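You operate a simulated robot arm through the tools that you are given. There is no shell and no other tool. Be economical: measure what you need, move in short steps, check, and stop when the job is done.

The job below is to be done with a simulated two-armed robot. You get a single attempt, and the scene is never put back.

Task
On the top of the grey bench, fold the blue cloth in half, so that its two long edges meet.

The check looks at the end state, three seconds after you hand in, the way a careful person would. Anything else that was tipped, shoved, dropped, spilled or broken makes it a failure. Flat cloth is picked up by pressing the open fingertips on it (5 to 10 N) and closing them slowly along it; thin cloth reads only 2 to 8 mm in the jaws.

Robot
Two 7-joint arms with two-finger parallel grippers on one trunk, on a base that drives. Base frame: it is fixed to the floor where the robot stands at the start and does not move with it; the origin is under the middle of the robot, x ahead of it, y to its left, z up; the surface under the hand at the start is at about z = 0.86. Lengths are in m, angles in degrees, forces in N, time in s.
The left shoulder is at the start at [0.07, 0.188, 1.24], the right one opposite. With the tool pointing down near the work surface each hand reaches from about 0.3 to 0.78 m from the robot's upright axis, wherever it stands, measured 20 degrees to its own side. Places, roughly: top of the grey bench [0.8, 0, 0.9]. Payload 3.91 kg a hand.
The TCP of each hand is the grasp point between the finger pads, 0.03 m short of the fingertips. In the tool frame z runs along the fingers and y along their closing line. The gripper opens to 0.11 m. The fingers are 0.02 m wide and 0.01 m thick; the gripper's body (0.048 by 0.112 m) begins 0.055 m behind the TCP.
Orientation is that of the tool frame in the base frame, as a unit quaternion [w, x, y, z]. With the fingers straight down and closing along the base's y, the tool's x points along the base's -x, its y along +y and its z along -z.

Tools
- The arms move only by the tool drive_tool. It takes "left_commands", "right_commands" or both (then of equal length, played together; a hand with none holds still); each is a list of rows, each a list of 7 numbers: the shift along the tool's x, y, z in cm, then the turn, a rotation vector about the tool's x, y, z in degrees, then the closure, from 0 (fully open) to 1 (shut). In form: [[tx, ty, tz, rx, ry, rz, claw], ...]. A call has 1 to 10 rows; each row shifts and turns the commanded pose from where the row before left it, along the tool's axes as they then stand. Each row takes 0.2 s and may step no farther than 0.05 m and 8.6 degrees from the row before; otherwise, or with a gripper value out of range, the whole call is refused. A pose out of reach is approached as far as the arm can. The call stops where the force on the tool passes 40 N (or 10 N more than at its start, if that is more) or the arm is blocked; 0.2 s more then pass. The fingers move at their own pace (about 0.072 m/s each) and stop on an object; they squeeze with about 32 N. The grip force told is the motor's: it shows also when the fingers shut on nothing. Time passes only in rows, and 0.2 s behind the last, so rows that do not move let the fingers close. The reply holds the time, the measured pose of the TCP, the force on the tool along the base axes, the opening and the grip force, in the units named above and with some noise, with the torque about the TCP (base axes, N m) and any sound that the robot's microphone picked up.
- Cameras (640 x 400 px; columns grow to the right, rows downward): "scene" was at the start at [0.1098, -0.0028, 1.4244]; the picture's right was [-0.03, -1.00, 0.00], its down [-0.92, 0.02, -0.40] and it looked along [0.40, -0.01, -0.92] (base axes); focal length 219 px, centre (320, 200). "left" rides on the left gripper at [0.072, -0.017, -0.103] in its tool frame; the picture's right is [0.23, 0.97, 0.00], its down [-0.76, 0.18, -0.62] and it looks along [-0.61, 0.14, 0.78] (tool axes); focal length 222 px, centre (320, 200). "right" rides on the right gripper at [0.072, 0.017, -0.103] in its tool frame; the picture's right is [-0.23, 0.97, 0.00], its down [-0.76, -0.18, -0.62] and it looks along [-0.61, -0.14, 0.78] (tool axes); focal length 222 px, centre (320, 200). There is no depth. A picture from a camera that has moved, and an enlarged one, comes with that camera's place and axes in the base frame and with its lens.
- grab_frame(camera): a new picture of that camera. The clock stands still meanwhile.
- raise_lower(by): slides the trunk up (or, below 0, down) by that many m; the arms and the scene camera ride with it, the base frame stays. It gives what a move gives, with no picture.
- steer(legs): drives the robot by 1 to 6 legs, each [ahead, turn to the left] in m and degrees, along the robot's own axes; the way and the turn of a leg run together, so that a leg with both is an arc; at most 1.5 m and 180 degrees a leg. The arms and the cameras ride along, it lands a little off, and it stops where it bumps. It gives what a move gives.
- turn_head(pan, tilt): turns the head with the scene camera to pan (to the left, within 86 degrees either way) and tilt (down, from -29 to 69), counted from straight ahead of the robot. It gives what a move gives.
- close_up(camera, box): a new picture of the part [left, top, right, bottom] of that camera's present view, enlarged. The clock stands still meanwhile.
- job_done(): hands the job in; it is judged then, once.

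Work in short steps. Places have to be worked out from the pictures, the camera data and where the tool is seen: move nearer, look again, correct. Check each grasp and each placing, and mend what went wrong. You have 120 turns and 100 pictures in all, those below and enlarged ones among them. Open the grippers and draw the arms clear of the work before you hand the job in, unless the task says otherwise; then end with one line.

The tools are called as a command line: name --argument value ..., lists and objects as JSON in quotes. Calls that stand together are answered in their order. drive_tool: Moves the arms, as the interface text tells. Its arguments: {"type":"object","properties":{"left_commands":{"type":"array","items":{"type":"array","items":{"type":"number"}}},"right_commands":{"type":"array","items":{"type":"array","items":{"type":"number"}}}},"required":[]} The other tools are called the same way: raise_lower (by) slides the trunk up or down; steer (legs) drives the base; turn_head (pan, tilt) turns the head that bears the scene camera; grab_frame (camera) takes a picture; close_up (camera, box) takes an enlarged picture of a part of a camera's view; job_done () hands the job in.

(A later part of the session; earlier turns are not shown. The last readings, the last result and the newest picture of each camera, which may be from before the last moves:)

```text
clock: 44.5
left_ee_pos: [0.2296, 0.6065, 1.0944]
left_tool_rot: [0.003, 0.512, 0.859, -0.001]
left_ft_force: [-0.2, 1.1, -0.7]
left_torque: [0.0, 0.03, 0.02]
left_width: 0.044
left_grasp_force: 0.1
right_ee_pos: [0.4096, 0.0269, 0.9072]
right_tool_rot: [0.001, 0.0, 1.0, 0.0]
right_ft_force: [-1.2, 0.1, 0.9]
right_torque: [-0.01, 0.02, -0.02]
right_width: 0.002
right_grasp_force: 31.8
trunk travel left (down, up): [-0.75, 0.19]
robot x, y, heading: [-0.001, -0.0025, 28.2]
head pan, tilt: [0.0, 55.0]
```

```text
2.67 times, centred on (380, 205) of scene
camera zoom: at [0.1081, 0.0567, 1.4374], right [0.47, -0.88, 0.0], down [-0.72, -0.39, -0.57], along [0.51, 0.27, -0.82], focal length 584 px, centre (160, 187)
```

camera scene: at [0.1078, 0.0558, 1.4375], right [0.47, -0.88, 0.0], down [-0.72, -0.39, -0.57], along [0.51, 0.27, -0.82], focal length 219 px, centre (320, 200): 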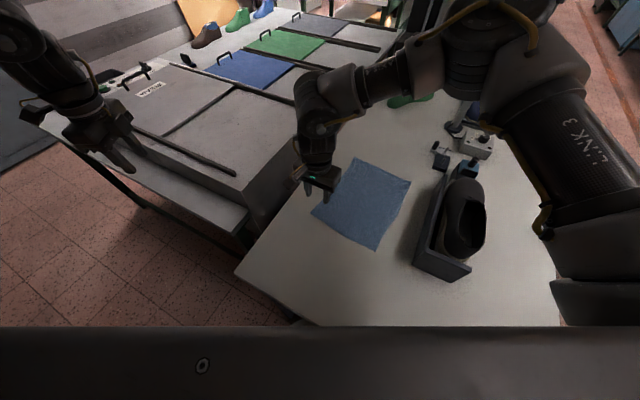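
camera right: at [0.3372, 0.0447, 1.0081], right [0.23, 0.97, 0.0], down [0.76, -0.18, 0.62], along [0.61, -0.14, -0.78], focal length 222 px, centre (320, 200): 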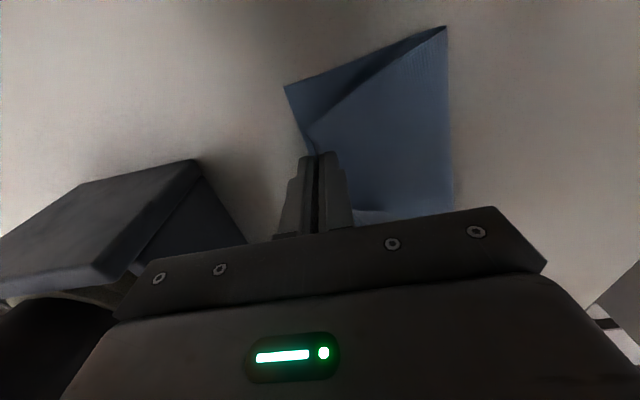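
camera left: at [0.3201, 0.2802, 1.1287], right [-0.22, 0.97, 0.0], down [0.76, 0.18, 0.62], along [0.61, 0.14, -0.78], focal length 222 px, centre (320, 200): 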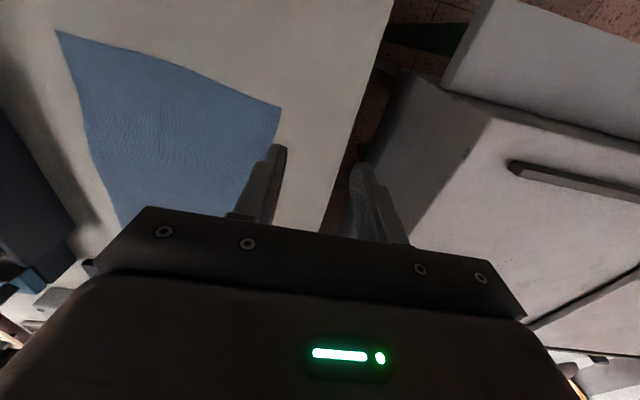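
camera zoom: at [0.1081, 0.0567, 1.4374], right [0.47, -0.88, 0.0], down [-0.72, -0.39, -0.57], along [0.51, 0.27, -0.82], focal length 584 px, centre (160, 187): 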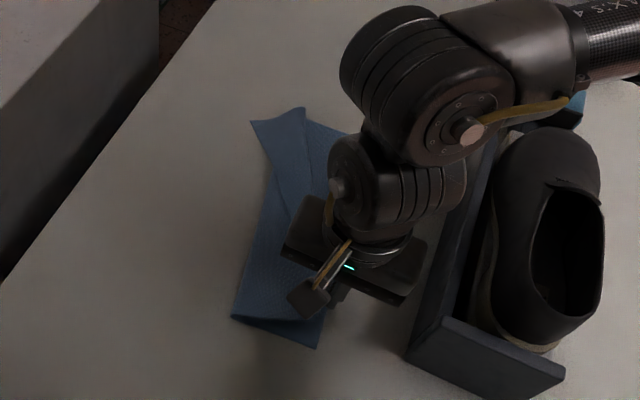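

The cloth slid toward the robot, so its near-right corner is now at about (0.363, 0.017). I move the held corner 2.5 cm that way before laying it down, then look again.

drive_tool --right_commands '[[1.2, 0, 0, 0, 0, 0, 1], [1.3, -0.5, 0.3, 0, 0, 0, 1], [0, 0, 0, 0, 0, 0, 1]]'

grab_frame --camera "right"

close_up --camera "scene" --box '[260, 130, 500, 280]'

```text
clock: 45.3
left_ee_pos: [0.2297, 0.6059, 1.0958]
left_tool_rot: [0.002, 0.512, 0.859, -0.001]
left_ft_force: [-0.8, -0.6, 0.2]
left_torque: [0.01, -0.04, 0.01]
left_width: 0.044
left_grasp_force: 0.0
right_ee_pos: [0.3829, 0.0226, 0.903]
right_tool_rot: [0.001, 0.0, 1.0, 0.0]
right_ft_force: [0.8, 0.4, 0.3]
right_torque: [0.01, 0.03, -0.03]
right_width: 0.0017
right_grasp_force: 32.1
trunk travel left (down, up): [-0.75, 0.19]
robot x, y, heading: [0.0019, -0.0024, 28.1]
head pan, tilt: [0.0, 55.0]
```

```text
74 pictures are left
camera right: at [0.3109, 0.0393, 1.0049], right [0.23, 0.97, 0.0], down [0.76, -0.18, 0.62], along [0.61, -0.14, -0.78], focal length 222 px, centre (320, 200)
```

right: 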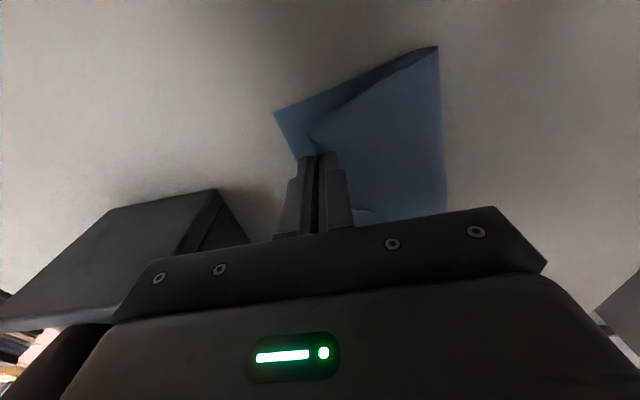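

```text
2.67 times, centred on (380, 205) of scene
camera zoom: at [0.1086, 0.0561, 1.4374], right [0.47, -0.88, 0.0], down [-0.72, -0.39, -0.57], along [0.51, 0.27, -0.82], focal length 584 px, centre (160, 187)
```

zoom: 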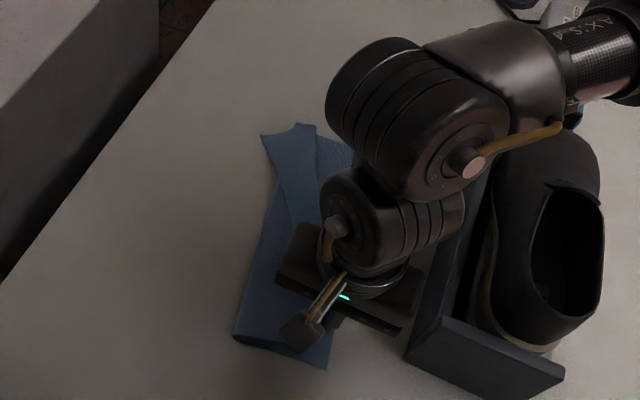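

The cloth follows partly; its near-right corner is now about (0.347, 0.003). I make one more correction, then lower to the surface.

drive_tool --right_commands '[[1.2, -1, 0, 0, 0, 0, 1], [1.2, -1, 0.4, 0, 0, 0, 1], [0, 0, 0.4, 0, 0, 0, 1], [0, 0, 0.3, 0, 0, 0, 1], [0, 0, 0, 0, 0, 0, 1]]'

grab_frame --camera "right"

```text
clock: 46.5
left_ee_pos: [0.2288, 0.606, 1.0953]
left_tool_rot: [0.002, 0.512, 0.859, -0.001]
left_ft_force: [0.5, 0.1, 0.3]
left_torque: [-0.02, 0.01, 0.0]
left_width: 0.0441
left_grasp_force: 0.1
right_ee_pos: [0.3596, 0.0011, 0.8913]
right_tool_rot: [0.001, -0.001, 1.0, 0.0]
right_ft_force: [0.3, 0.3, 2.6]
right_torque: [-0.01, 0.02, -0.02]
right_width: 0.002
right_grasp_force: 32.1
trunk travel left (down, up): [-0.75, 0.19]
robot x, y, heading: [0.0019, 0.0025, 28.0]
head pan, tilt: [0.0, 55.0]
```

```text
72 pictures are left
camera right: at [0.2871, 0.0188, 0.9938], right [0.23, 0.97, 0.0], down [0.76, -0.18, 0.62], along [0.61, -0.14, -0.78], focal length 222 px, centre (320, 200)
```

right: 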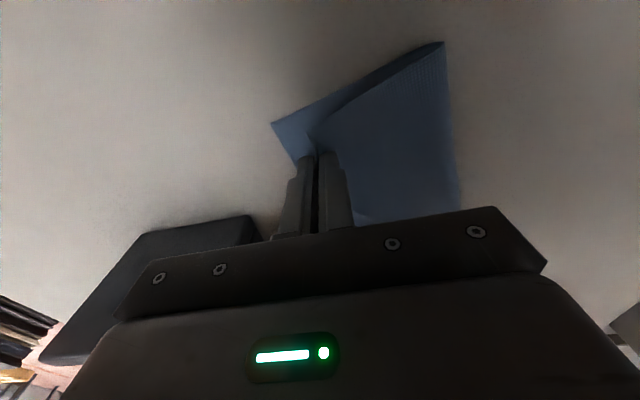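

The cloth now slides along with the hand, so I release here, lift straight up and look at the whole.

drive_tool --right_commands '[[0, 0, 0, 0, 0, 0, 0.9], [0, 0, 0, 0, 0, 0, 0.8], [0, 0, -0.5, 0, 0, 0, 0.8], [0, 0, -2, 0, 0, 0, 0.8], [0, 0, -4, 0, 0, 0, 0.6], [0, 0, -4, 0, 0, 0, 0.6], [0, 0, -4, 0, 0, 0, 0.6], [0, -4, -2, 0, 0, 0, 0.6], [0, -4, 0, 0, 0, 0, 0.6], [0, -4, 0, 0, 0, 0, 0.6]]'

close_up --camera "scene" --box '[260, 130, 500, 280]'

```text
clock: 48.7
left_ee_pos: [0.2301, 0.6063, 1.0945]
left_tool_rot: [0.001, 0.512, 0.859, -0.001]
left_ft_force: [-0.6, -0.9, 0.1]
left_torque: [-0.03, -0.01, 0.01]
left_width: 0.0439
left_grasp_force: 0.1
right_ee_pos: [0.3704, -0.002, 0.982]
right_tool_rot: [-0.006, 0.001, 1.0, -0.011]
right_ft_force: [-0.9, 0.0, 0.7]
right_torque: [0.0, -0.02, 0.02]
right_width: 0.0437
right_grasp_force: 0.0
right hand out of reach, approached as far as the arm can: row 6, 7, 8, 9, 10
trunk travel left (down, up): [-0.75, 0.19]
robot x, y, heading: [-0.0022, -0.0001, 27.8]
head pan, tilt: [0.0, 55.0]
```

```text
2.67 times, centred on (380, 205) of scene
camera zoom: at [0.1091, 0.0548, 1.4374], right [0.47, -0.88, 0.0], down [-0.72, -0.39, -0.57], along [0.51, 0.27, -0.82], focal length 584 px, centre (160, 187)
```

zoom: 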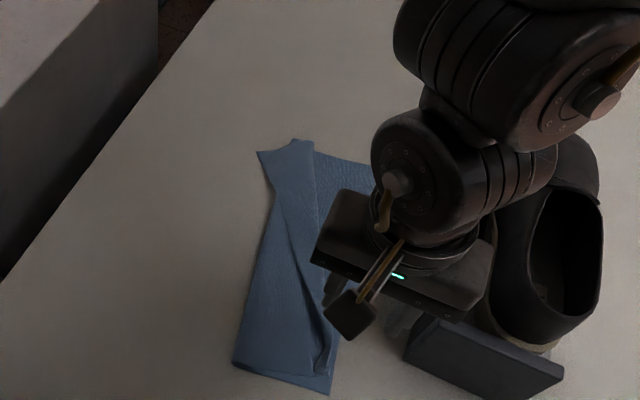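

The arm hides the cloth and is near its limit. I raise it and swing it to the left for a clear view.

drive_tool --right_commands '[[-3, 2, -2, 0, 0, 0, 0.6], [-2, 3.5, -2, 0, 0, 0, 0.6], [-1, 4, -2, 0, 0, 0, 0.6], [0, 4.5, -2, 0, 0, 0, 0.6], [0, 4.5, -1, 0, 0, 0, 0.6], [0, 4.5, 0, 0, 0, 0, 0.6], [0, 4.5, 0, 0, 0, 0, 0.6], [0, 4.5, 0, 0, 0, 0, 0.6], [0, 0, 0, 0, 0, 0, 0.6]]'

close_up --camera "scene" --box '[260, 130, 500, 280]'

```text
clock: 50.7
left_ee_pos: [0.2302, 0.6057, 1.0953]
left_tool_rot: [0.001, 0.511, 0.86, -0.001]
left_ft_force: [-0.5, 0.5, 0.5]
left_torque: [0.0, -0.02, 0.01]
left_width: 0.0442
left_grasp_force: 0.0
right_ee_pos: [0.4299, 0.3175, 1.0749]
right_tool_rot: [0.0, -0.002, 1.0, 0.001]
right_ft_force: [1.0, -0.3, 0.5]
right_torque: [0.01, -0.01, -0.01]
right_width: 0.0441
right_grasp_force: 0.0
trunk travel left (down, up): [-0.75, 0.19]
robot x, y, heading: [-0.0022, 0.0025, 28.2]
head pan, tilt: [0.0, 55.0]
```

```text
2.67 times, centred on (380, 205) of scene
camera zoom: at [0.1089, 0.0553, 1.4374], right [0.47, -0.88, 0.0], down [-0.72, -0.39, -0.57], along [0.51, 0.27, -0.82], focal length 584 px, centre (160, 187)
```

zoom: 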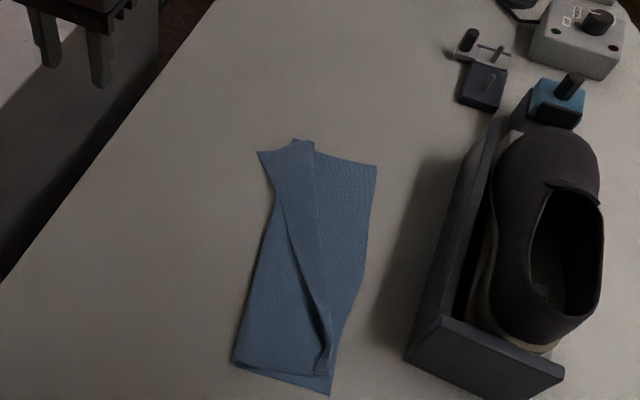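

I zoom in to understand how the layers lie.

close_up --camera "scene" --box '[335, 175, 415, 225]'

close_up --camera "scene" --box '[335, 230, 415, 280]'

```text
8.00 times, centred on (375, 200) of scene
camera zoom: at [0.1089, 0.0553, 1.4374], right [0.47, -0.88, 0.0], down [-0.72, -0.39, -0.57], along [0.51, 0.27, -0.82], focal length 1753 px, centre (-120, 200)
```

zoom: 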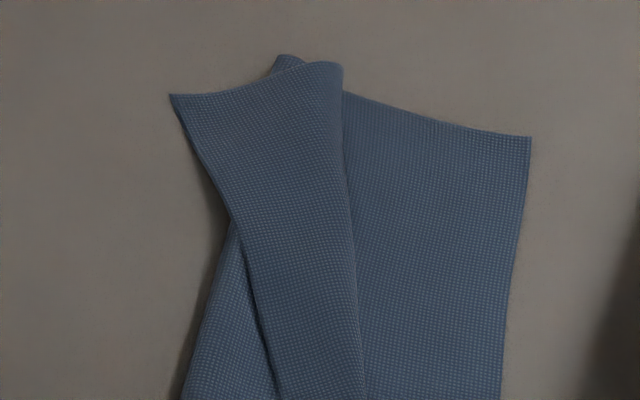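

```text
8.00 times, centred on (375, 255) of scene
camera zoom: at [0.1089, 0.0553, 1.4374], right [0.47, -0.88, 0.0], down [-0.72, -0.39, -0.57], along [0.51, 0.27, -0.82], focal length 1753 px, centre (-120, -240)
```

zoom: 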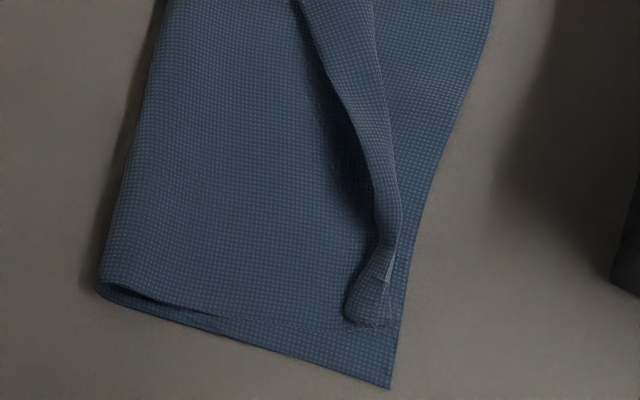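

The far-left corner of the top layer is folded back and lies at about (0.571, 0.161). Carrying it to the far-right corner (0.621, 0.026) should finish the fold, so I move above it.

drive_tool --right_commands '[[-3, -3, 1, 0, 0, 0, 0.73], [-3, -3, 2, 0, 0, 0, 0.73], [-3, -3, 2, 0, 0, 0, 0.73], [-3, -3, 2, 0, 0, 0, 0.73], [-2.1, -3, 2, 0, 0, 0, 0.73], [0, -1.2, 2.5, 0, 0, 0, 0.73], [0, 0, 0, 0, 0, 0, 0.73]]'

grab_frame --camera "right"

```text
clock: 52.3
left_ee_pos: [0.2294, 0.6068, 1.0957]
left_tool_rot: [0.003, 0.511, 0.86, -0.001]
left_ft_force: [0.6, 0.8, 0.2]
left_torque: [0.04, 0.03, -0.01]
left_width: 0.0441
left_grasp_force: 0.0
right_ee_pos: [0.5692, 0.1549, 0.9569]
right_tool_rot: [0.0, 0.0, 1.0, 0.0]
right_ft_force: [0.1, 0.3, -0.4]
right_torque: [0.0, -0.03, -0.01]
right_width: 0.0298
right_grasp_force: 0.1
trunk travel left (down, up): [-0.75, 0.19]
robot x, y, heading: [0.0036, -0.0027, 28.2]
head pan, tilt: [0.0, 55.0]
```

```text
67 pictures are left
camera right: at [0.4964, 0.1721, 1.0596], right [0.23, 0.97, 0.0], down [0.76, -0.18, 0.62], along [0.61, -0.14, -0.78], focal length 222 px, centre (320, 200)
```

right: 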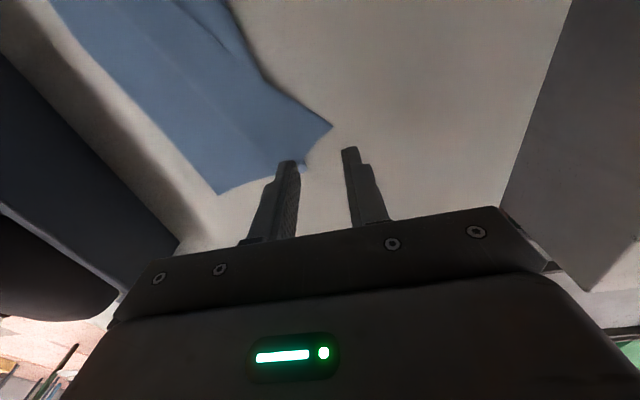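

The corner is at (0.571, 0.167). I shift 0.5 cm left and descend near the surface.

drive_tool --right_commands '[[0, 0.5, 3, 0, 0, 0, 0.73], [0, 0, 2, 0, 0, 0, 0.73], [0, 0, 0.8, 0, 0, 0, 0.73], [0, 0, 0, 0, 0, 0, 0.73]]'

close_up --camera "right" --box '[200, 60, 440, 210]'

```text
clock: 53.3
left_ee_pos: [0.2305, 0.6068, 1.0942]
left_tool_rot: [0.002, 0.512, 0.859, -0.002]
left_ft_force: [-0.2, -0.6, -0.6]
left_torque: [0.02, 0.02, -0.02]
left_width: 0.044
left_grasp_force: 0.1
right_ee_pos: [0.5694, 0.1592, 0.8991]
right_tool_rot: [0.001, -0.001, 1.0, 0.001]
right_ft_force: [0.1, -0.4, 0.0]
right_torque: [0.01, 0.0, -0.06]
right_width: 0.0295
right_grasp_force: 0.1
trunk travel left (down, up): [-0.75, 0.19]
robot x, y, heading: [0.0015, -0.0011, 28.2]
head pan, tilt: [0.0, 55.0]
```

```text
2.67 times, centred on (320, 135) of right
camera zoom: at [0.4976, 0.1774, 1.0015], right [0.23, 0.97, 0.0], down [0.76, -0.18, 0.62], along [0.61, -0.14, -0.78], focal length 592 px, centre (320, 373)
```

zoom: 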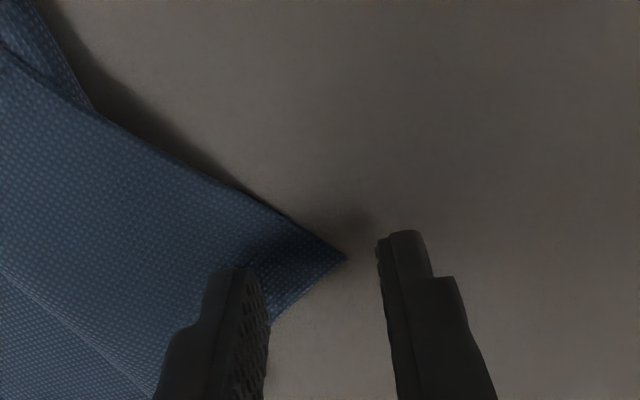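

The corner lies between the tips. I shift 0.6 cm toward the robot and 0.5 cm inward, then press down.

drive_tool --right_commands '[[0.6, -0.5, 0.2, 0, 0, 0, 0.73], [0, 0, 0.3, 0, 0, 0, 0.73], [0, 0, 0.25, 0, 0, 0, 0.73], [0, 0, 0, 0, 0, 0, 0.73]]'

```text
clock: 54.3
left_ee_pos: [0.229, 0.6066, 1.0937]
left_tool_rot: [0.003, 0.512, 0.859, -0.001]
left_ft_force: [0.3, 0.5, 0.3]
left_torque: [0.01, -0.01, 0.01]
left_width: 0.0441
left_grasp_force: 0.0
right_ee_pos: [0.565, 0.1542, 0.8911]
right_tool_rot: [0.0, 0.0, 1.0, 0.0]
right_ft_force: [0.0, 0.0, -0.1]
right_torque: [-0.01, -0.01, -0.02]
right_width: 0.0298
right_grasp_force: 0.0
trunk travel left (down, up): [-0.75, 0.19]
robot x, y, heading: [0.0021, 0.003, 28.1]
head pan, tilt: [0.0, 55.0]
```

drive_tool --right_commands '[[0, 0, 0.1, 0, 0, 0, 0.73], [0, 0, 0.08, 0, 0, 0, 0.73], [0, 0, 0, 0, 0, 0, 0.73]]'

```text
clock: 55.1
left_ee_pos: [0.2291, 0.6068, 1.0959]
left_tool_rot: [0.002, 0.511, 0.859, 0.0]
left_ft_force: [-0.7, 0.3, 0.1]
left_torque: [-0.01, 0.03, -0.04]
left_width: 0.0442
left_grasp_force: 0.0
right_ee_pos: [0.5642, 0.1537, 0.8914]
right_tool_rot: [0.002, 0.0, 1.0, 0.001]
right_ft_force: [2.7, -0.5, 13.9]
right_torque: [-0.31, -0.03, 0.08]
right_width: 0.0303
right_grasp_force: 1.1
trunk travel left (down, up): [-0.75, 0.19]
robot x, y, heading: [0.0002, 0.0007, 28.2]
head pan, tilt: [0.0, 55.0]
```

The contact force is 14 N. I ease off to about 8 N and close slowly.

drive_tool --right_commands '[[0, 0, -0.1, 0, 0, 0, 0.73], [0, 0, 0, 0, 0, 0, 0.78], [0, 0, 0, 0, 0, 0, 0.83], [0, 0, 0, 0, 0, 0, 0.88], [0, 0, 0, 0, 0, 0, 0.93], [0, 0, 0, 0, 0, 0, 0.97], [0, 0, 0, 0, 0, 0, 1.0], [0, 0, 0, 0, 0, 0, 1.0]]'

close_up --camera "right" --box '[200, 60, 440, 210]'

```text
clock: 56.9
left_ee_pos: [0.2282, 0.6072, 1.0945]
left_tool_rot: [0.002, 0.511, 0.86, -0.001]
left_ft_force: [-0.4, 1.1, -0.2]
left_torque: [0.0, 0.01, 0.02]
left_width: 0.0437
left_grasp_force: 0.1
right_ee_pos: [0.5632, 0.1545, 0.8912]
right_tool_rot: [0.001, 0.0, 1.0, 0.0]
right_ft_force: [-0.7, -1.0, 5.1]
right_torque: [-0.06, 0.01, -0.04]
right_width: 0.0014
right_grasp_force: 31.9
trunk travel left (down, up): [-0.75, 0.19]
robot x, y, heading: [-0.001, -0.0013, 28.2]
head pan, tilt: [0.0, 55.0]
```

```text
2.67 times, centred on (320, 135) of right
camera zoom: at [0.4909, 0.1719, 0.9934], right [0.23, 0.97, 0.0], down [0.76, -0.18, 0.62], along [0.61, -0.14, -0.78], focal length 592 px, centre (320, 373)
```

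zoom: 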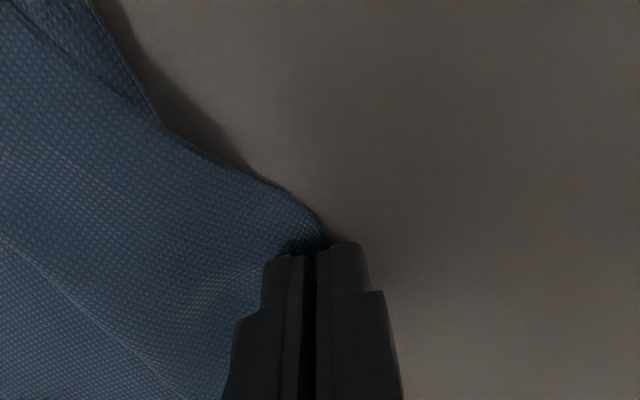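

Held at 1.4 mm. I carry the corner in a low arc to near the far-right corner, with the hand at about (0.63, 0.033).

drive_tool --right_commands '[[0, 0, -2, 0, 0, 0, 1], [-1, -1.5, -2, 0, 0, 0, 1], [-1.2, -2.5, -1, 0, 0, 0, 1], [-1.2, -2.5, 0, 0, 0, 0, 1], [-1.2, -2.5, 1, 0, 0, 0, 1], [-1.2, -2, 1.5, 0, 0, 0, 1], [-0.9, -1.1, 1.2, 0, 0, 0, 1], [0, 0, 0, 0, 0, 0, 1]]'

grab_frame --camera "right"

close_up --camera "scene" --box '[260, 130, 500, 280]'

```text
clock: 58.7
left_ee_pos: [0.2281, 0.6068, 1.0946]
left_tool_rot: [0.002, 0.511, 0.859, -0.001]
left_ft_force: [0.0, -0.2, 0.1]
left_torque: [-0.02, 0.04, 0.02]
left_width: 0.044
left_grasp_force: 0.1
right_ee_pos: [0.6335, 0.0346, 0.9027]
right_tool_rot: [0.001, 0.001, 1.0, 0.0]
right_ft_force: [-0.3, -0.4, 0.6]
right_torque: [0.04, 0.0, 0.01]
right_width: 0.0013
right_grasp_force: 32.2
trunk travel left (down, up): [-0.75, 0.19]
robot x, y, heading: [0.0016, 0.0002, 28.0]
head pan, tilt: [0.0, 55.0]
```

```text
64 pictures are left
camera right: at [0.5615, 0.0518, 1.006], right [0.23, 0.97, 0.0], down [0.76, -0.18, 0.62], along [0.61, -0.14, -0.78], focal length 222 px, centre (320, 200)
```

right: 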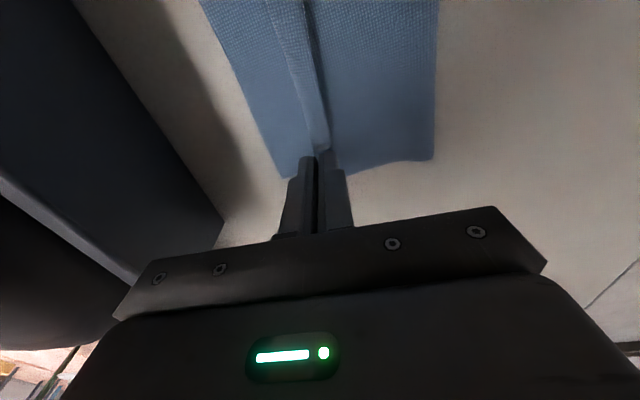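

```text
2.67 times, centred on (380, 205) of scene
camera zoom: at [0.108, 0.0564, 1.4374], right [0.47, -0.88, 0.0], down [-0.72, -0.39, -0.57], along [0.51, 0.27, -0.82], focal length 584 px, centre (160, 187)
```

zoom: 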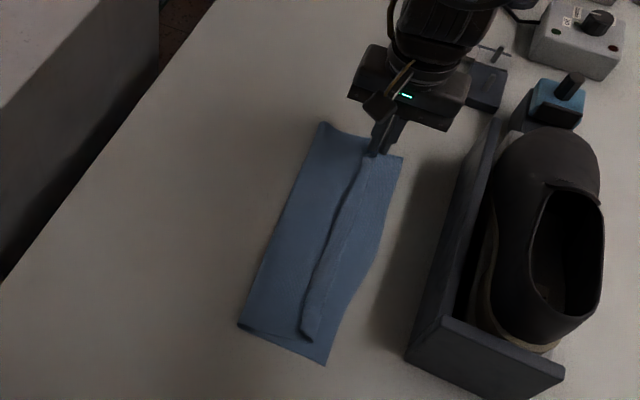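

The layers look right now, but the top edge is about 3 cm short of the base's right edge (y ≈ 0, x 0.354–0.648). I draw the held corner to about (0.642, 0.004) with short steps, staying clear of the shoe holder's wall at y ≈ −0.066.

drive_tool --right_commands '[[0, -0.6, -0.8, 0, 0, 0, 1], [-0.2, -0.8, 0, 0, 0, 0, 1], [-0.3, -0.8, 0, 0, 0, 0, 1], [-0.3, -0.8, 0.3, 0, 0, 0, 1], [0, 0, 0.5, 0, 0, 0, 1], [0, 0, 0, 0, 0, 0, 1]]'

grab_frame --camera "right"

close_up --camera "scene" --box '[320, 160, 440, 235]'

```text
clock: 60.1
left_ee_pos: [0.2284, 0.6073, 1.0953]
left_tool_rot: [0.002, 0.512, 0.859, -0.001]
left_ft_force: [0.6, 0.8, 0.3]
left_torque: [0.0, 0.0, -0.04]
left_width: 0.044
left_grasp_force: 0.1
right_ee_pos: [0.6244, 0.0113, 0.9068]
right_tool_rot: [0.001, 0.001, 1.0, -0.001]
right_ft_force: [-0.6, 0.0, 0.3]
right_torque: [0.02, 0.02, -0.04]
right_width: 0.0014
right_grasp_force: 32.4
right hand out of reach, approached as far as the arm can: row 2, 3, 4
trunk travel left (down, up): [-0.75, 0.19]
robot x, y, heading: [-0.0013, 0.0028, 27.7]
head pan, tilt: [0.0, 55.0]
```

```text
62 pictures are left
camera right: at [0.551, 0.0307, 1.0085], right [0.23, 0.97, 0.0], down [0.76, -0.18, 0.62], along [0.61, -0.14, -0.78], focal length 222 px, centre (320, 200)
```

right: 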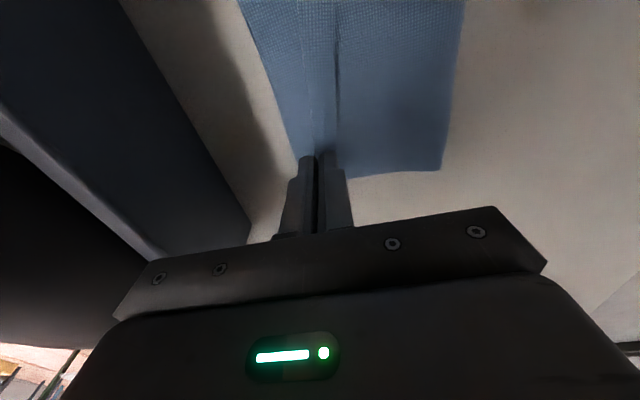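

```text
5.33 times, centred on (380, 198) of scene
camera zoom: at [0.1084, 0.0562, 1.4374], right [0.47, -0.88, 0.0], down [-0.72, -0.39, -0.57], along [0.51, 0.27, -0.82], focal length 1169 px, centre (0, 213)
```

zoom: 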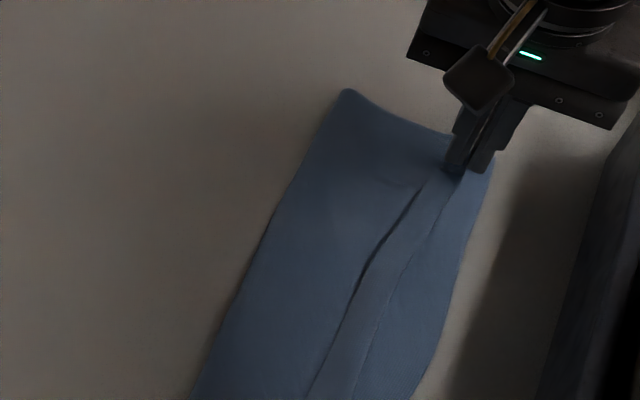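

The right arm is at its outward reach here, with the corner 1.5 cm short. I lower, release and then look at the whole before correcting.

drive_tool --right_commands '[[0, 0, 0.7, 0, 0, 0, 1], [0, 0, 0.6, 0, 0, 0, 1], [0, 0, 0, 0, 0, 0, 0.9], [0, 0, 0, 0, 0, 0, 0.85], [0, 0.2, -1, 0, 0, 0, 0.85], [0, 1, -3, 0, 0, 0, 0.8], [0, 3, -3, 0, 0, 0, 0.73], [0, 4, -2, 0, 0, 0, 0.73], [2, 4, -2, 0, 0, 0, 0.73], [2, 4, 0, 0, 0, 0, 0.73]]'

drive_tool --right_commands '[[2, 4, 0, 0, 0, 0, 0.73], [2, 4, 0, 0, 0, 0, 0.73], [2, 4, 0, 0, 0, 0, 0.73], [2, 4, 0, 0, 0, 0, 0.73], [2, 4, 0, 0, 0, 0, 0.73], [0, 0, 0, 0, 0, 0, 0.73]]'

close_up --camera "scene" --box '[300, 160, 460, 260]'

```text
clock: 62.3
left_ee_pos: [0.2282, 0.609, 1.0942]
left_tool_rot: [0.003, 0.511, 0.859, -0.002]
left_ft_force: [-0.5, 0.3, 0.0]
left_torque: [-0.03, -0.04, 0.02]
left_width: 0.0441
left_grasp_force: 0.0
right_ee_pos: [0.5855, 0.1762, 1.0041]
right_tool_rot: [0.002, -0.001, 1.0, 0.0]
right_ft_force: [-1.0, 0.1, 0.2]
right_torque: [-0.01, 0.0, -0.02]
right_width: 0.0299
right_grasp_force: 0.0
trunk travel left (down, up): [-0.75, 0.19]
robot x, y, heading: [0.0018, 0.0008, 28.0]
head pan, tilt: [0.0, 55.0]
```

```text
clock: 63.7
left_ee_pos: [0.2303, 0.6043, 1.0952]
left_tool_rot: [0.001, 0.512, 0.859, -0.001]
left_ft_force: [1.0, 0.9, 0.5]
left_torque: [0.02, 0.03, -0.01]
left_width: 0.0439
left_grasp_force: 0.0
right_ee_pos: [0.4875, 0.3416, 1.0056]
right_tool_rot: [-0.001, 0.0, 1.0, 0.001]
right_ft_force: [0.7, -0.1, -0.8]
right_torque: [-0.01, 0.02, 0.02]
right_width: 0.0297
right_grasp_force: 0.1
right hand out of reach, approached as far as the arm can: row 5
trunk travel left (down, up): [-0.75, 0.19]
robot x, y, heading: [-0.0008, 0.0013, 28.2]
head pan, tilt: [0.0, 55.0]
```

```text
4.00 times, centred on (380, 210) of scene
camera zoom: at [0.1093, 0.0548, 1.4374], right [0.47, -0.88, 0.0], down [-0.72, -0.39, -0.57], along [0.51, 0.27, -0.82], focal length 876 px, centre (80, 160)
```

zoom: 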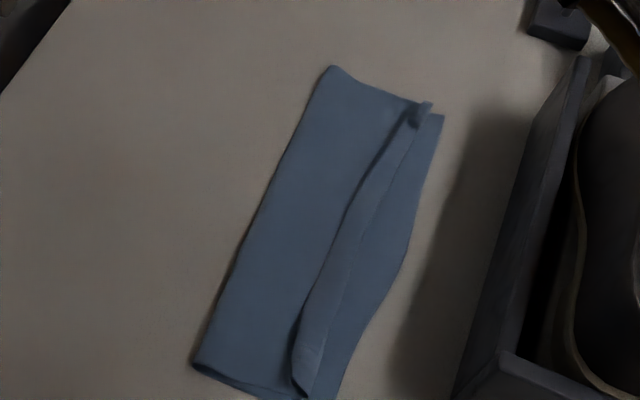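

The top layer's border seems to be folded back on itself along the free edge. I zoom in to confirm.

close_up --camera "scene" --box '[364, 172, 428, 212]'

close_up --camera "scene" --box '[344, 222, 408, 262]'

```text
10.00 times, centred on (396, 192) of scene
camera zoom: at [0.1093, 0.0548, 1.4374], right [0.47, -0.88, 0.0], down [-0.72, -0.39, -0.57], along [0.51, 0.27, -0.82], focal length 2191 px, centre (-440, 280)
```

zoom: 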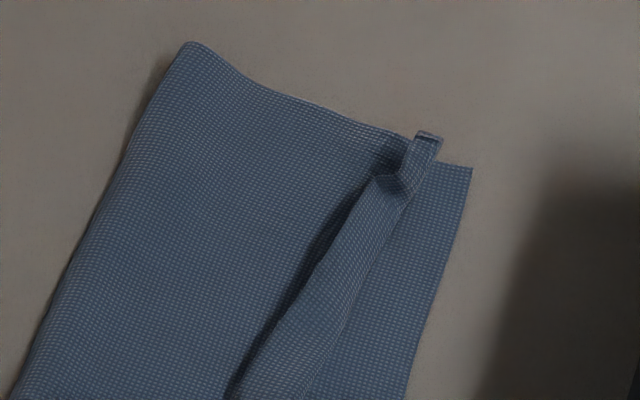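

```text
10.00 times, centred on (376, 242) of scene
camera zoom: at [0.1093, 0.0548, 1.4374], right [0.47, -0.88, 0.0], down [-0.72, -0.39, -0.57], along [0.51, 0.27, -0.82], focal length 2191 px, centre (-240, -220)
```

zoom: 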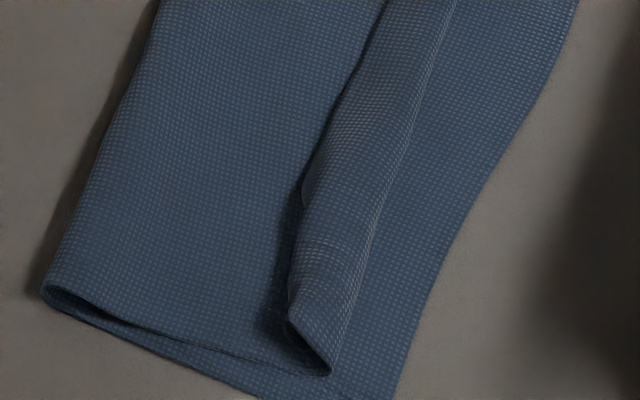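

The border is turned back (or ridged) along the whole free edge and must be drawn to the right. I need more reach to the right, so I turn the robot 14° back and look straight down with the hand camera.

steer --legs '[[0, -14]]'

drive_tool --right_commands '[[0, 0, -2, 0, 0, -7, 0.73], [2, -3.5, 0, 0, 0, -7, 0.73], [3, -3.5, 0, 0, 0, 0, 0.73], [3, -3.5, 0, 0, 0, 0, 0.73], [3, -2, 0, 0, 0, 0, 0.73], [2, 0, 0, 0, 0, 0, 0.73], [0, 0, 0, 0, 0, 0, 0.73]]'

grab_frame --camera "right"

```text
clock: 64.9
left_ee_pos: [0.3711, 0.5329, 1.0944]
left_tool_rot: [0.002, 0.613, 0.79, -0.002]
left_ft_force: [0.5, 0.0, 0.5]
left_torque: [0.04, 0.01, 0.0]
left_width: 0.0439
left_grasp_force: 0.0
right_ee_pos: [0.5563, 0.2133, 1.0053]
right_tool_rot: [0.0, 0.122, 0.993, 0.0]
right_ft_force: [-0.2, -0.2, 0.9]
right_torque: [0.0, -0.01, 0.02]
right_width: 0.0297
right_grasp_force: 0.1
trunk travel left (down, up): [-0.75, 0.19]
robot x, y, heading: [0.0006, -0.0043, 14.1]
head pan, tilt: [0.0, 55.0]
```

```text
clock: 66.5
left_ee_pos: [0.3708, 0.5332, 1.0949]
left_tool_rot: [0.002, 0.614, 0.79, -0.002]
left_ft_force: [-1.1, 0.3, -0.8]
left_torque: [-0.02, -0.04, 0.0]
left_width: 0.0439
left_grasp_force: 0.0
right_ee_pos: [0.4196, 0.092, 1.0258]
right_tool_rot: [0.0, 0.001, 1.0, 0.0]
right_ft_force: [0.3, -0.8, 0.4]
right_torque: [0.0, 0.0, 0.04]
right_width: 0.0295
right_grasp_force: 0.0
trunk travel left (down, up): [-0.75, 0.19]
robot x, y, heading: [-0.0015, 0.0002, 14.0]
head pan, tilt: [0.0, 55.0]
```

```text
57 pictures are left
camera right: at [0.3475, 0.1106, 1.1268], right [0.23, 0.97, 0.0], down [0.76, -0.18, 0.62], along [0.61, -0.14, -0.78], focal length 222 px, centre (320, 200)
```

right: 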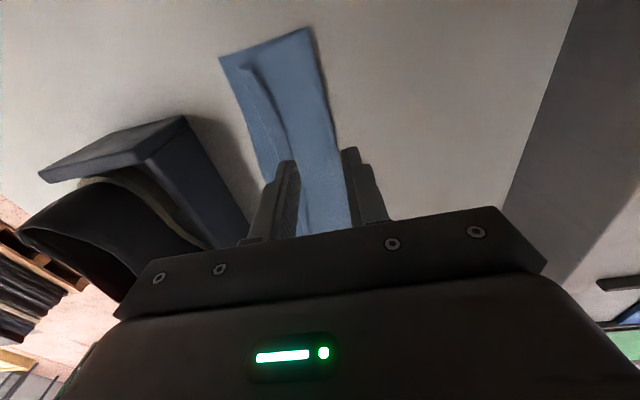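

close_up --camera "right" --box '[200, 10, 360, 110]'

close_up --camera "scene" --box '[290, 140, 450, 240]'

```text
4.00 times, centred on (280, 60) of right
camera zoom: at [0.3475, 0.1106, 1.1268], right [0.23, 0.97, 0.0], down [0.76, -0.18, 0.62], along [0.61, -0.14, -0.78], focal length 888 px, centre (480, 760)
```

zoom: 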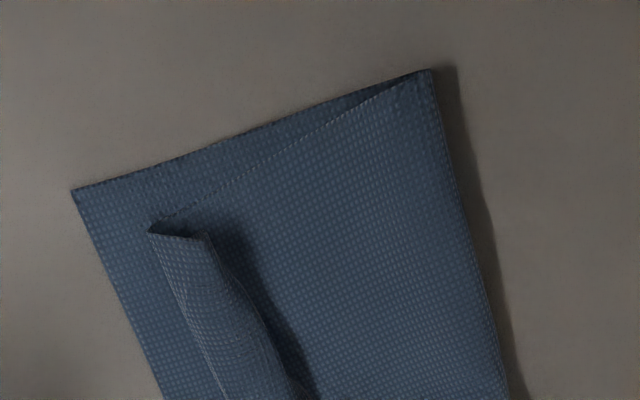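

```text
4.00 times, centred on (370, 190) of scene
camera zoom: at [0.1193, 0.0284, 1.4374], right [0.24, -0.97, 0.0], down [-0.8, -0.2, -0.57], along [0.56, 0.14, -0.82], focal length 876 px, centre (120, 240)
```

zoom: 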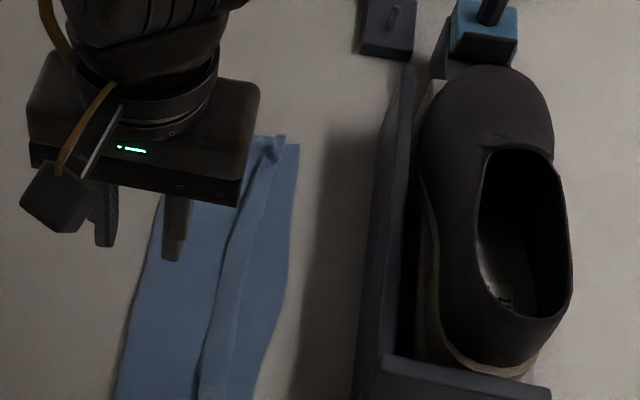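

The picture shows it clearly: the free border (about 2 cm) is folded back on top, and unrolled it would meet the base edge at y ≈ 0.006. I turn the hand 90° and open it, so the two fingertips can sweep the raised border over to the right like two blades.

drive_tool --right_commands '[[0, 0, 0, 0, 0, 8.5, 0.73], [0, 0, 0, 0, 0, 8.5, 0.73], [0, 0, 0, 0, 0, 8.5, 0.5], [0, 0, 0, 0, 0, 8.5, 0.3], [0, 0, 0, 0, 0, 8.5, 0], [0, 0, 0, 0, 0, 8.5, 0], [0, 0, 0, 0, 0, 8.5, 0], [0, 0, 0, 0, 0, 8.5, 0], [0, 0, 0, 0, 0, 8.5, 0], [0, 0, 0, 0, 0, 8.5, 0]]'

drive_tool --right_commands '[[0, 0, 0, 0, 0, 5, 0], [0, 2, 3, 0, 0, 0, 0], [-1.5, 0, 4, 0, 0, 0, 0], [0, 0, 3, 0, 0, 0, 0], [0, 0, 1.5, 0, 0, 0, 0], [0, 0, 0, 0, 0, 0, 0]]'

grab_frame --camera "right"

grab_frame --camera "scene"

```text
clock: 68.7
left_ee_pos: [0.3713, 0.5323, 1.0948]
left_tool_rot: [0.002, 0.614, 0.79, -0.002]
left_ft_force: [-0.5, 0.4, -0.7]
left_torque: [0.01, 0.0, 0.0]
left_width: 0.0441
left_grasp_force: 0.1
right_ee_pos: [0.4228, 0.0911, 1.0248]
right_tool_rot: [0.0, 0.677, 0.736, 0.0]
right_ft_force: [0.4, 0.9, -0.1]
right_torque: [0.0, 0.02, 0.0]
right_width: 0.11
right_grasp_force: 0.0
trunk travel left (down, up): [-0.75, 0.19]
robot x, y, heading: [-0.0011, 0.002, 14.0]
head pan, tilt: [0.0, 55.0]
```

```text
clock: 70.1
left_ee_pos: [0.3703, 0.5323, 1.0953]
left_tool_rot: [0.002, 0.613, 0.79, -0.001]
left_ft_force: [0.3, 0.6, 0.4]
left_torque: [0.01, 0.0, 0.0]
left_width: 0.0439
left_grasp_force: 0.0
right_ee_pos: [0.4394, 0.0762, 0.908]
right_tool_rot: [0.001, 0.708, 0.706, 0.0]
right_ft_force: [0.7, 0.5, -0.6]
right_torque: [0.0, 0.03, 0.02]
right_width: 0.1099
right_grasp_force: 0.0
trunk travel left (down, up): [-0.75, 0.19]
robot x, y, heading: [0.0002, -0.0006, 13.8]
head pan, tilt: [0.0, 55.0]
```

```text
54 pictures are left
camera right: at [0.4578, 0.1491, 1.0109], right [0.97, -0.23, 0.0], down [-0.18, -0.76, 0.62], along [-0.14, -0.61, -0.78], focal length 222 px, centre (320, 200)
```

right: 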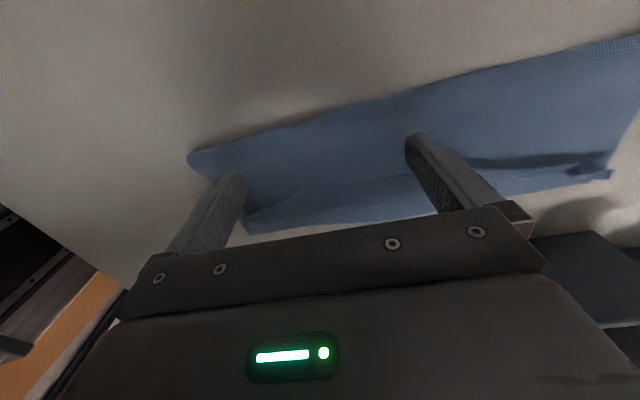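

```text
53 pictures are left
camera scene: at [0.1189, 0.0278, 1.4374], right [0.24, -0.97, 0.0], down [-0.79, -0.2, -0.57], along [0.56, 0.14, -0.82], focal length 219 px, centre (320, 200)
```

scene: 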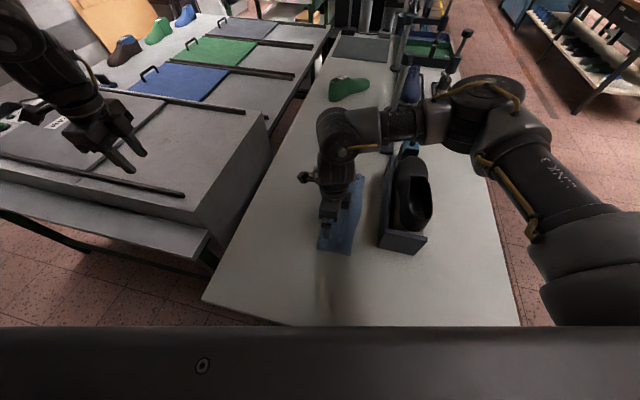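

The fingers are left of the turned-back border. I lower to light contact with the cloth.

drive_tool --right_commands '[[0, 0, 0.8, 0, 0, 0, 0], [0, 0, 0.3, 0, 0, 0, 0], [0, 0, 0.2, 0, 0, 0, 0], [0, 0, 0, 0, 0, 0, 0]]'

```text
clock: 71.1
left_ee_pos: [0.3702, 0.5316, 1.0947]
left_tool_rot: [0.002, 0.615, 0.789, -0.001]
left_ft_force: [0.1, -0.5, -0.1]
left_torque: [0.04, -0.02, 0.03]
left_width: 0.0442
left_grasp_force: 0.0
right_ee_pos: [0.4412, 0.0779, 0.8971]
right_tool_rot: [0.001, 0.708, 0.706, 0.0]
right_ft_force: [0.1, -0.3, 0.0]
right_torque: [-0.01, -0.02, 0.02]
right_width: 0.1099
right_grasp_force: 0.0
trunk travel left (down, up): [-0.75, 0.19]
robot x, y, heading: [-0.0034, 0.0004, 14.0]
head pan, tilt: [0.0, 55.0]
```

drive_tool --right_commands '[[0, 0, 0.15, 0, 0, 0, 0], [0, 0, 0.1, 0, 0, 0, 0], [0, 0, 0, 0, 0, 0, 0]]'

close_up --camera "right" --box '[200, 80, 640, 240]'

```text
clock: 71.9
left_ee_pos: [0.37, 0.5332, 1.0949]
left_tool_rot: [0.002, 0.613, 0.79, -0.002]
left_ft_force: [0.2, -0.2, -0.2]
left_torque: [-0.01, -0.02, 0.02]
left_width: 0.0439
left_grasp_force: 0.2
right_ee_pos: [0.442, 0.077, 0.8942]
right_tool_rot: [0.0, 0.708, 0.706, 0.0]
right_ft_force: [1.2, -0.1, -0.9]
right_torque: [-0.01, -0.03, 0.0]
right_width: 0.1101
right_grasp_force: 0.1
trunk travel left (down, up): [-0.75, 0.19]
robot x, y, heading: [-0.0052, -0.0021, 13.8]
head pan, tilt: [0.0, 55.0]
```

```text
1.45 times, centred on (420, 160) of right
camera zoom: at [0.4586, 0.1499, 0.9963], right [0.97, -0.23, 0.0], down [-0.18, -0.76, 0.62], along [-0.14, -0.61, -0.78], focal length 323 px, centre (174, 258)
```

zoom: 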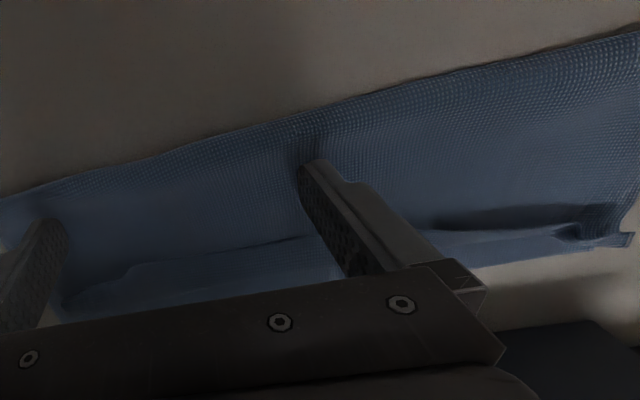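

The tips are within about a millimetre of the cloth. I sweep slowly to the right.

drive_tool --right_commands '[[-1, 0, 0, 0, 0, 0, 0], [-1, 0, 0, 0, 0, 0, 0], [-1, 0, 0, 0, 0, 0, 0], [-1, 0, 0, 0, 0, 0, 0], [-1, 0, 0, 0, 0, 0, 0], [0, 0, 0, 0, 0, 0, 0]]'

grab_frame --camera "right"

close_up --camera "scene" --box '[290, 160, 450, 260]'

```text
clock: 73.3
left_ee_pos: [0.3703, 0.5324, 1.0953]
left_tool_rot: [0.002, 0.613, 0.79, -0.001]
left_ft_force: [-0.2, 1.2, 0.7]
left_torque: [0.0, 0.02, 0.03]
left_width: 0.0443
left_grasp_force: 0.0
right_ee_pos: [0.4416, 0.0252, 0.8944]
right_tool_rot: [0.0, 0.707, 0.707, 0.001]
right_ft_force: [-0.3, -0.3, 0.2]
right_torque: [-0.01, 0.01, 0.0]
right_width: 0.1099
right_grasp_force: 0.0
trunk travel left (down, up): [-0.75, 0.19]
robot x, y, heading: [-0.0001, -0.0014, 13.9]
head pan, tilt: [0.0, 55.0]
```

```text
51 pictures are left
camera right: at [0.4584, 0.0992, 0.9959], right [0.97, -0.23, 0.0], down [-0.18, -0.76, 0.62], along [-0.14, -0.61, -0.78], focal length 222 px, centre (320, 200)
```

right: 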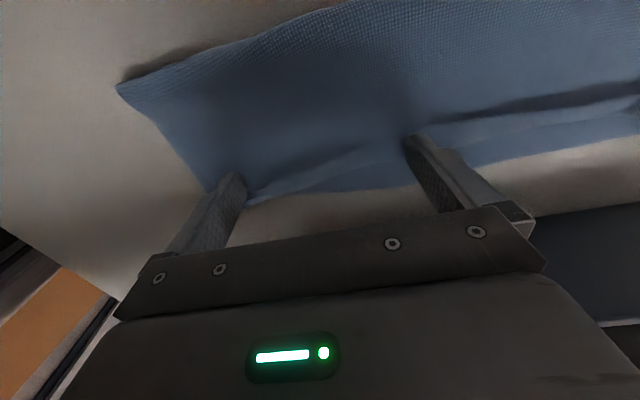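

```text
4.00 times, centred on (370, 210) of scene
camera zoom: at [0.1192, 0.0286, 1.4374], right [0.24, -0.97, 0.0], down [-0.8, -0.2, -0.57], along [0.56, 0.14, -0.82], focal length 876 px, centre (120, 160)
```

zoom: 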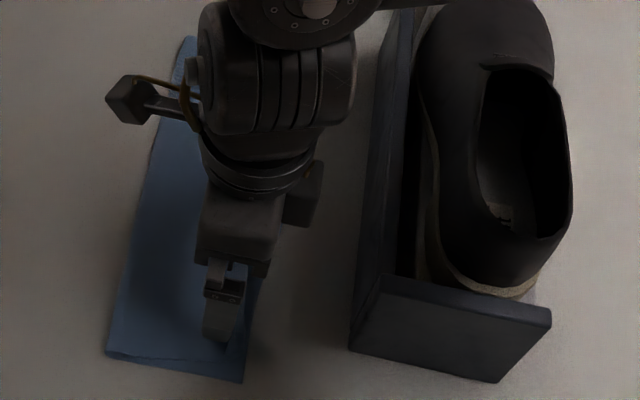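

The border is being pushed along. I continue 3.5 cm further, still clear of the shoe holder.

drive_tool --right_commands '[[-1, 0, 0, 0, 0, 0, 0], [-1, 0, 0, 0, 0, 0, 0], [-1, 0, 0, 0, 0, 0, 0], [-0.5, 0, 0, 0, 0, 0, 0], [0, 0, 0, 0, 0, 0, 0]]'

grab_frame --camera "right"

```text
clock: 74.5
left_ee_pos: [0.3718, 0.5329, 1.0937]
left_tool_rot: [0.003, 0.613, 0.79, -0.002]
left_ft_force: [-0.3, 0.3, -0.7]
left_torque: [0.02, 0.01, -0.04]
left_width: 0.044
left_grasp_force: 0.1
right_ee_pos: [0.4417, -0.0083, 0.8942]
right_tool_rot: [0.0, 0.708, 0.706, -0.001]
right_ft_force: [0.8, -0.7, 0.1]
right_torque: [0.0, 0.01, -0.02]
right_width: 0.11
right_grasp_force: 0.0
trunk travel left (down, up): [-0.75, 0.19]
robot x, y, heading: [-0.001, 0.0022, 14.0]
head pan, tilt: [0.0, 55.0]
```

```text
49 pictures are left
camera right: at [0.4585, 0.0648, 0.9957], right [0.97, -0.23, 0.0], down [-0.18, -0.76, 0.62], along [-0.14, -0.61, -0.78], focal length 222 px, centre (320, 200)
```

right: 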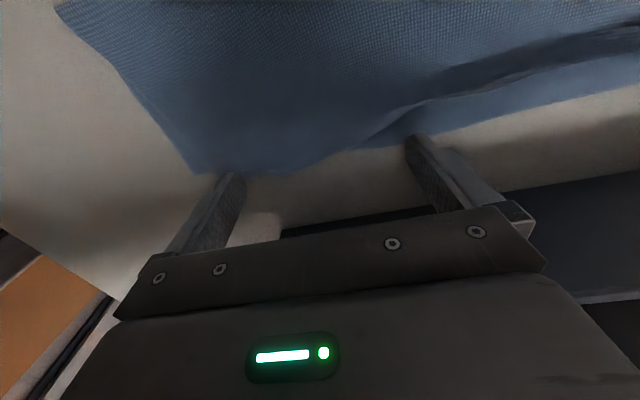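

The near half is unrolled and meets the base edge. I do the same for the far half, with fingers at about x 0.53 and 0.64.

drive_tool --right_commands '[[0, 0, -2.5, 0, 0, 0, 0], [0, 0, -2.5, 0, 0, 0, 0], [2.5, 3.5, 0, 0, 0, 0, 0], [2.5, 3.5, 0, 0, 0, 0, 0], [2, 3.5, 0, 0, 0, 0, 0], [1, 3.5, 0, 0, 0, 0, 0], [0, 0, 2, 0, 0, 0, 0], [0, 0, 2, 0, 0, 0, 0], [0, 0, 1, 0, 0, 0, 0], [0, 0, 0, 0, 0, 0, 0]]'

grab_frame --camera "right"

```text
clock: 76.7
left_ee_pos: [0.3694, 0.5324, 1.0959]
left_tool_rot: [0.002, 0.613, 0.79, -0.001]
left_ft_force: [-0.1, 0.8, -0.6]
left_torque: [0.03, 0.0, 0.02]
left_width: 0.0438
left_grasp_force: 0.1
right_ee_pos: [0.5784, 0.0718, 0.8949]
right_tool_rot: [0.001, 0.708, 0.706, 0.0]
right_ft_force: [0.3, 0.3, 0.5]
right_torque: [-0.02, 0.02, -0.02]
right_width: 0.1099
right_grasp_force: 0.1
trunk travel left (down, up): [-0.75, 0.19]
robot x, y, heading: [-0.001, -0.0014, 13.9]
head pan, tilt: [0.0, 55.0]
```

```text
48 pictures are left
camera right: at [0.5966, 0.1452, 0.9968], right [0.97, -0.23, 0.0], down [-0.18, -0.76, 0.62], along [-0.14, -0.61, -0.78], focal length 222 px, centre (320, 200)
```

right: 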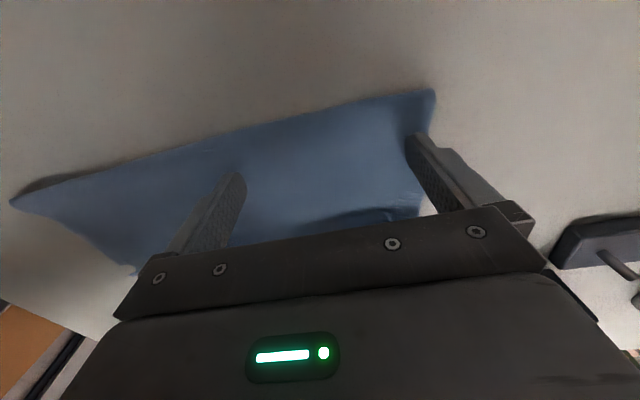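

The far finger is right at the cloth's end, so I shift 1.2 cm nearer and sweep to the right.

drive_tool --right_commands '[[-1, -1.2, 0, 0, 0, 0, 0], [-1, 0, 0, 0, 0, 0, 0], [-1, 0, 0, 0, 0, 0, 0], [-1, 0, 0, 0, 0, 0, 0], [-1, 0, 0, 0, 0, 0, 0], [-1, 0, 0, 0, 0, 0, 0], [-1, 0, 0, 0, 0, 0, 0], [-0.8, 0, 0, 0, 0, 0, 0], [0, 0, 0, 0, 0, 0, 0]]'

grab_frame --camera "right"

```text
clock: 78.7
left_ee_pos: [0.3701, 0.5341, 1.0946]
left_tool_rot: [0.002, 0.614, 0.79, -0.002]
left_ft_force: [-0.5, 0.0, -0.1]
left_torque: [0.03, 0.01, -0.01]
left_width: 0.0439
left_grasp_force: 0.1
right_ee_pos: [0.5675, -0.0069, 0.8938]
right_tool_rot: [0.0, 0.708, 0.706, 0.0]
right_ft_force: [-0.5, 0.8, 0.1]
right_torque: [-0.03, 0.02, 0.0]
right_width: 0.1099
right_grasp_force: 0.0
trunk travel left (down, up): [-0.75, 0.19]
robot x, y, heading: [-0.0014, 0.0013, 13.9]
head pan, tilt: [0.0, 55.0]
```

```text
47 pictures are left
camera right: at [0.5851, 0.0662, 0.9961], right [0.97, -0.23, 0.0], down [-0.18, -0.76, 0.62], along [-0.14, -0.61, -0.78], focal length 222 px, centre (320, 200)
```

right: 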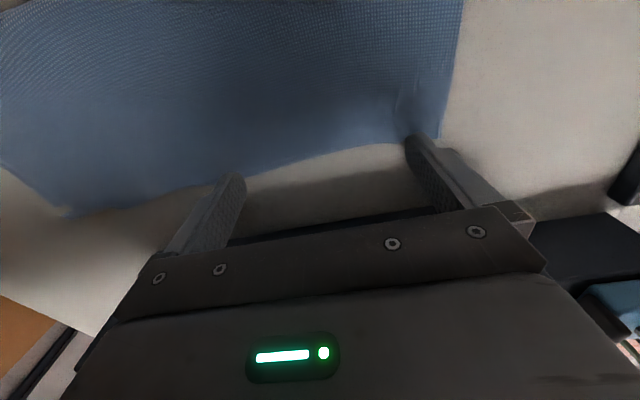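

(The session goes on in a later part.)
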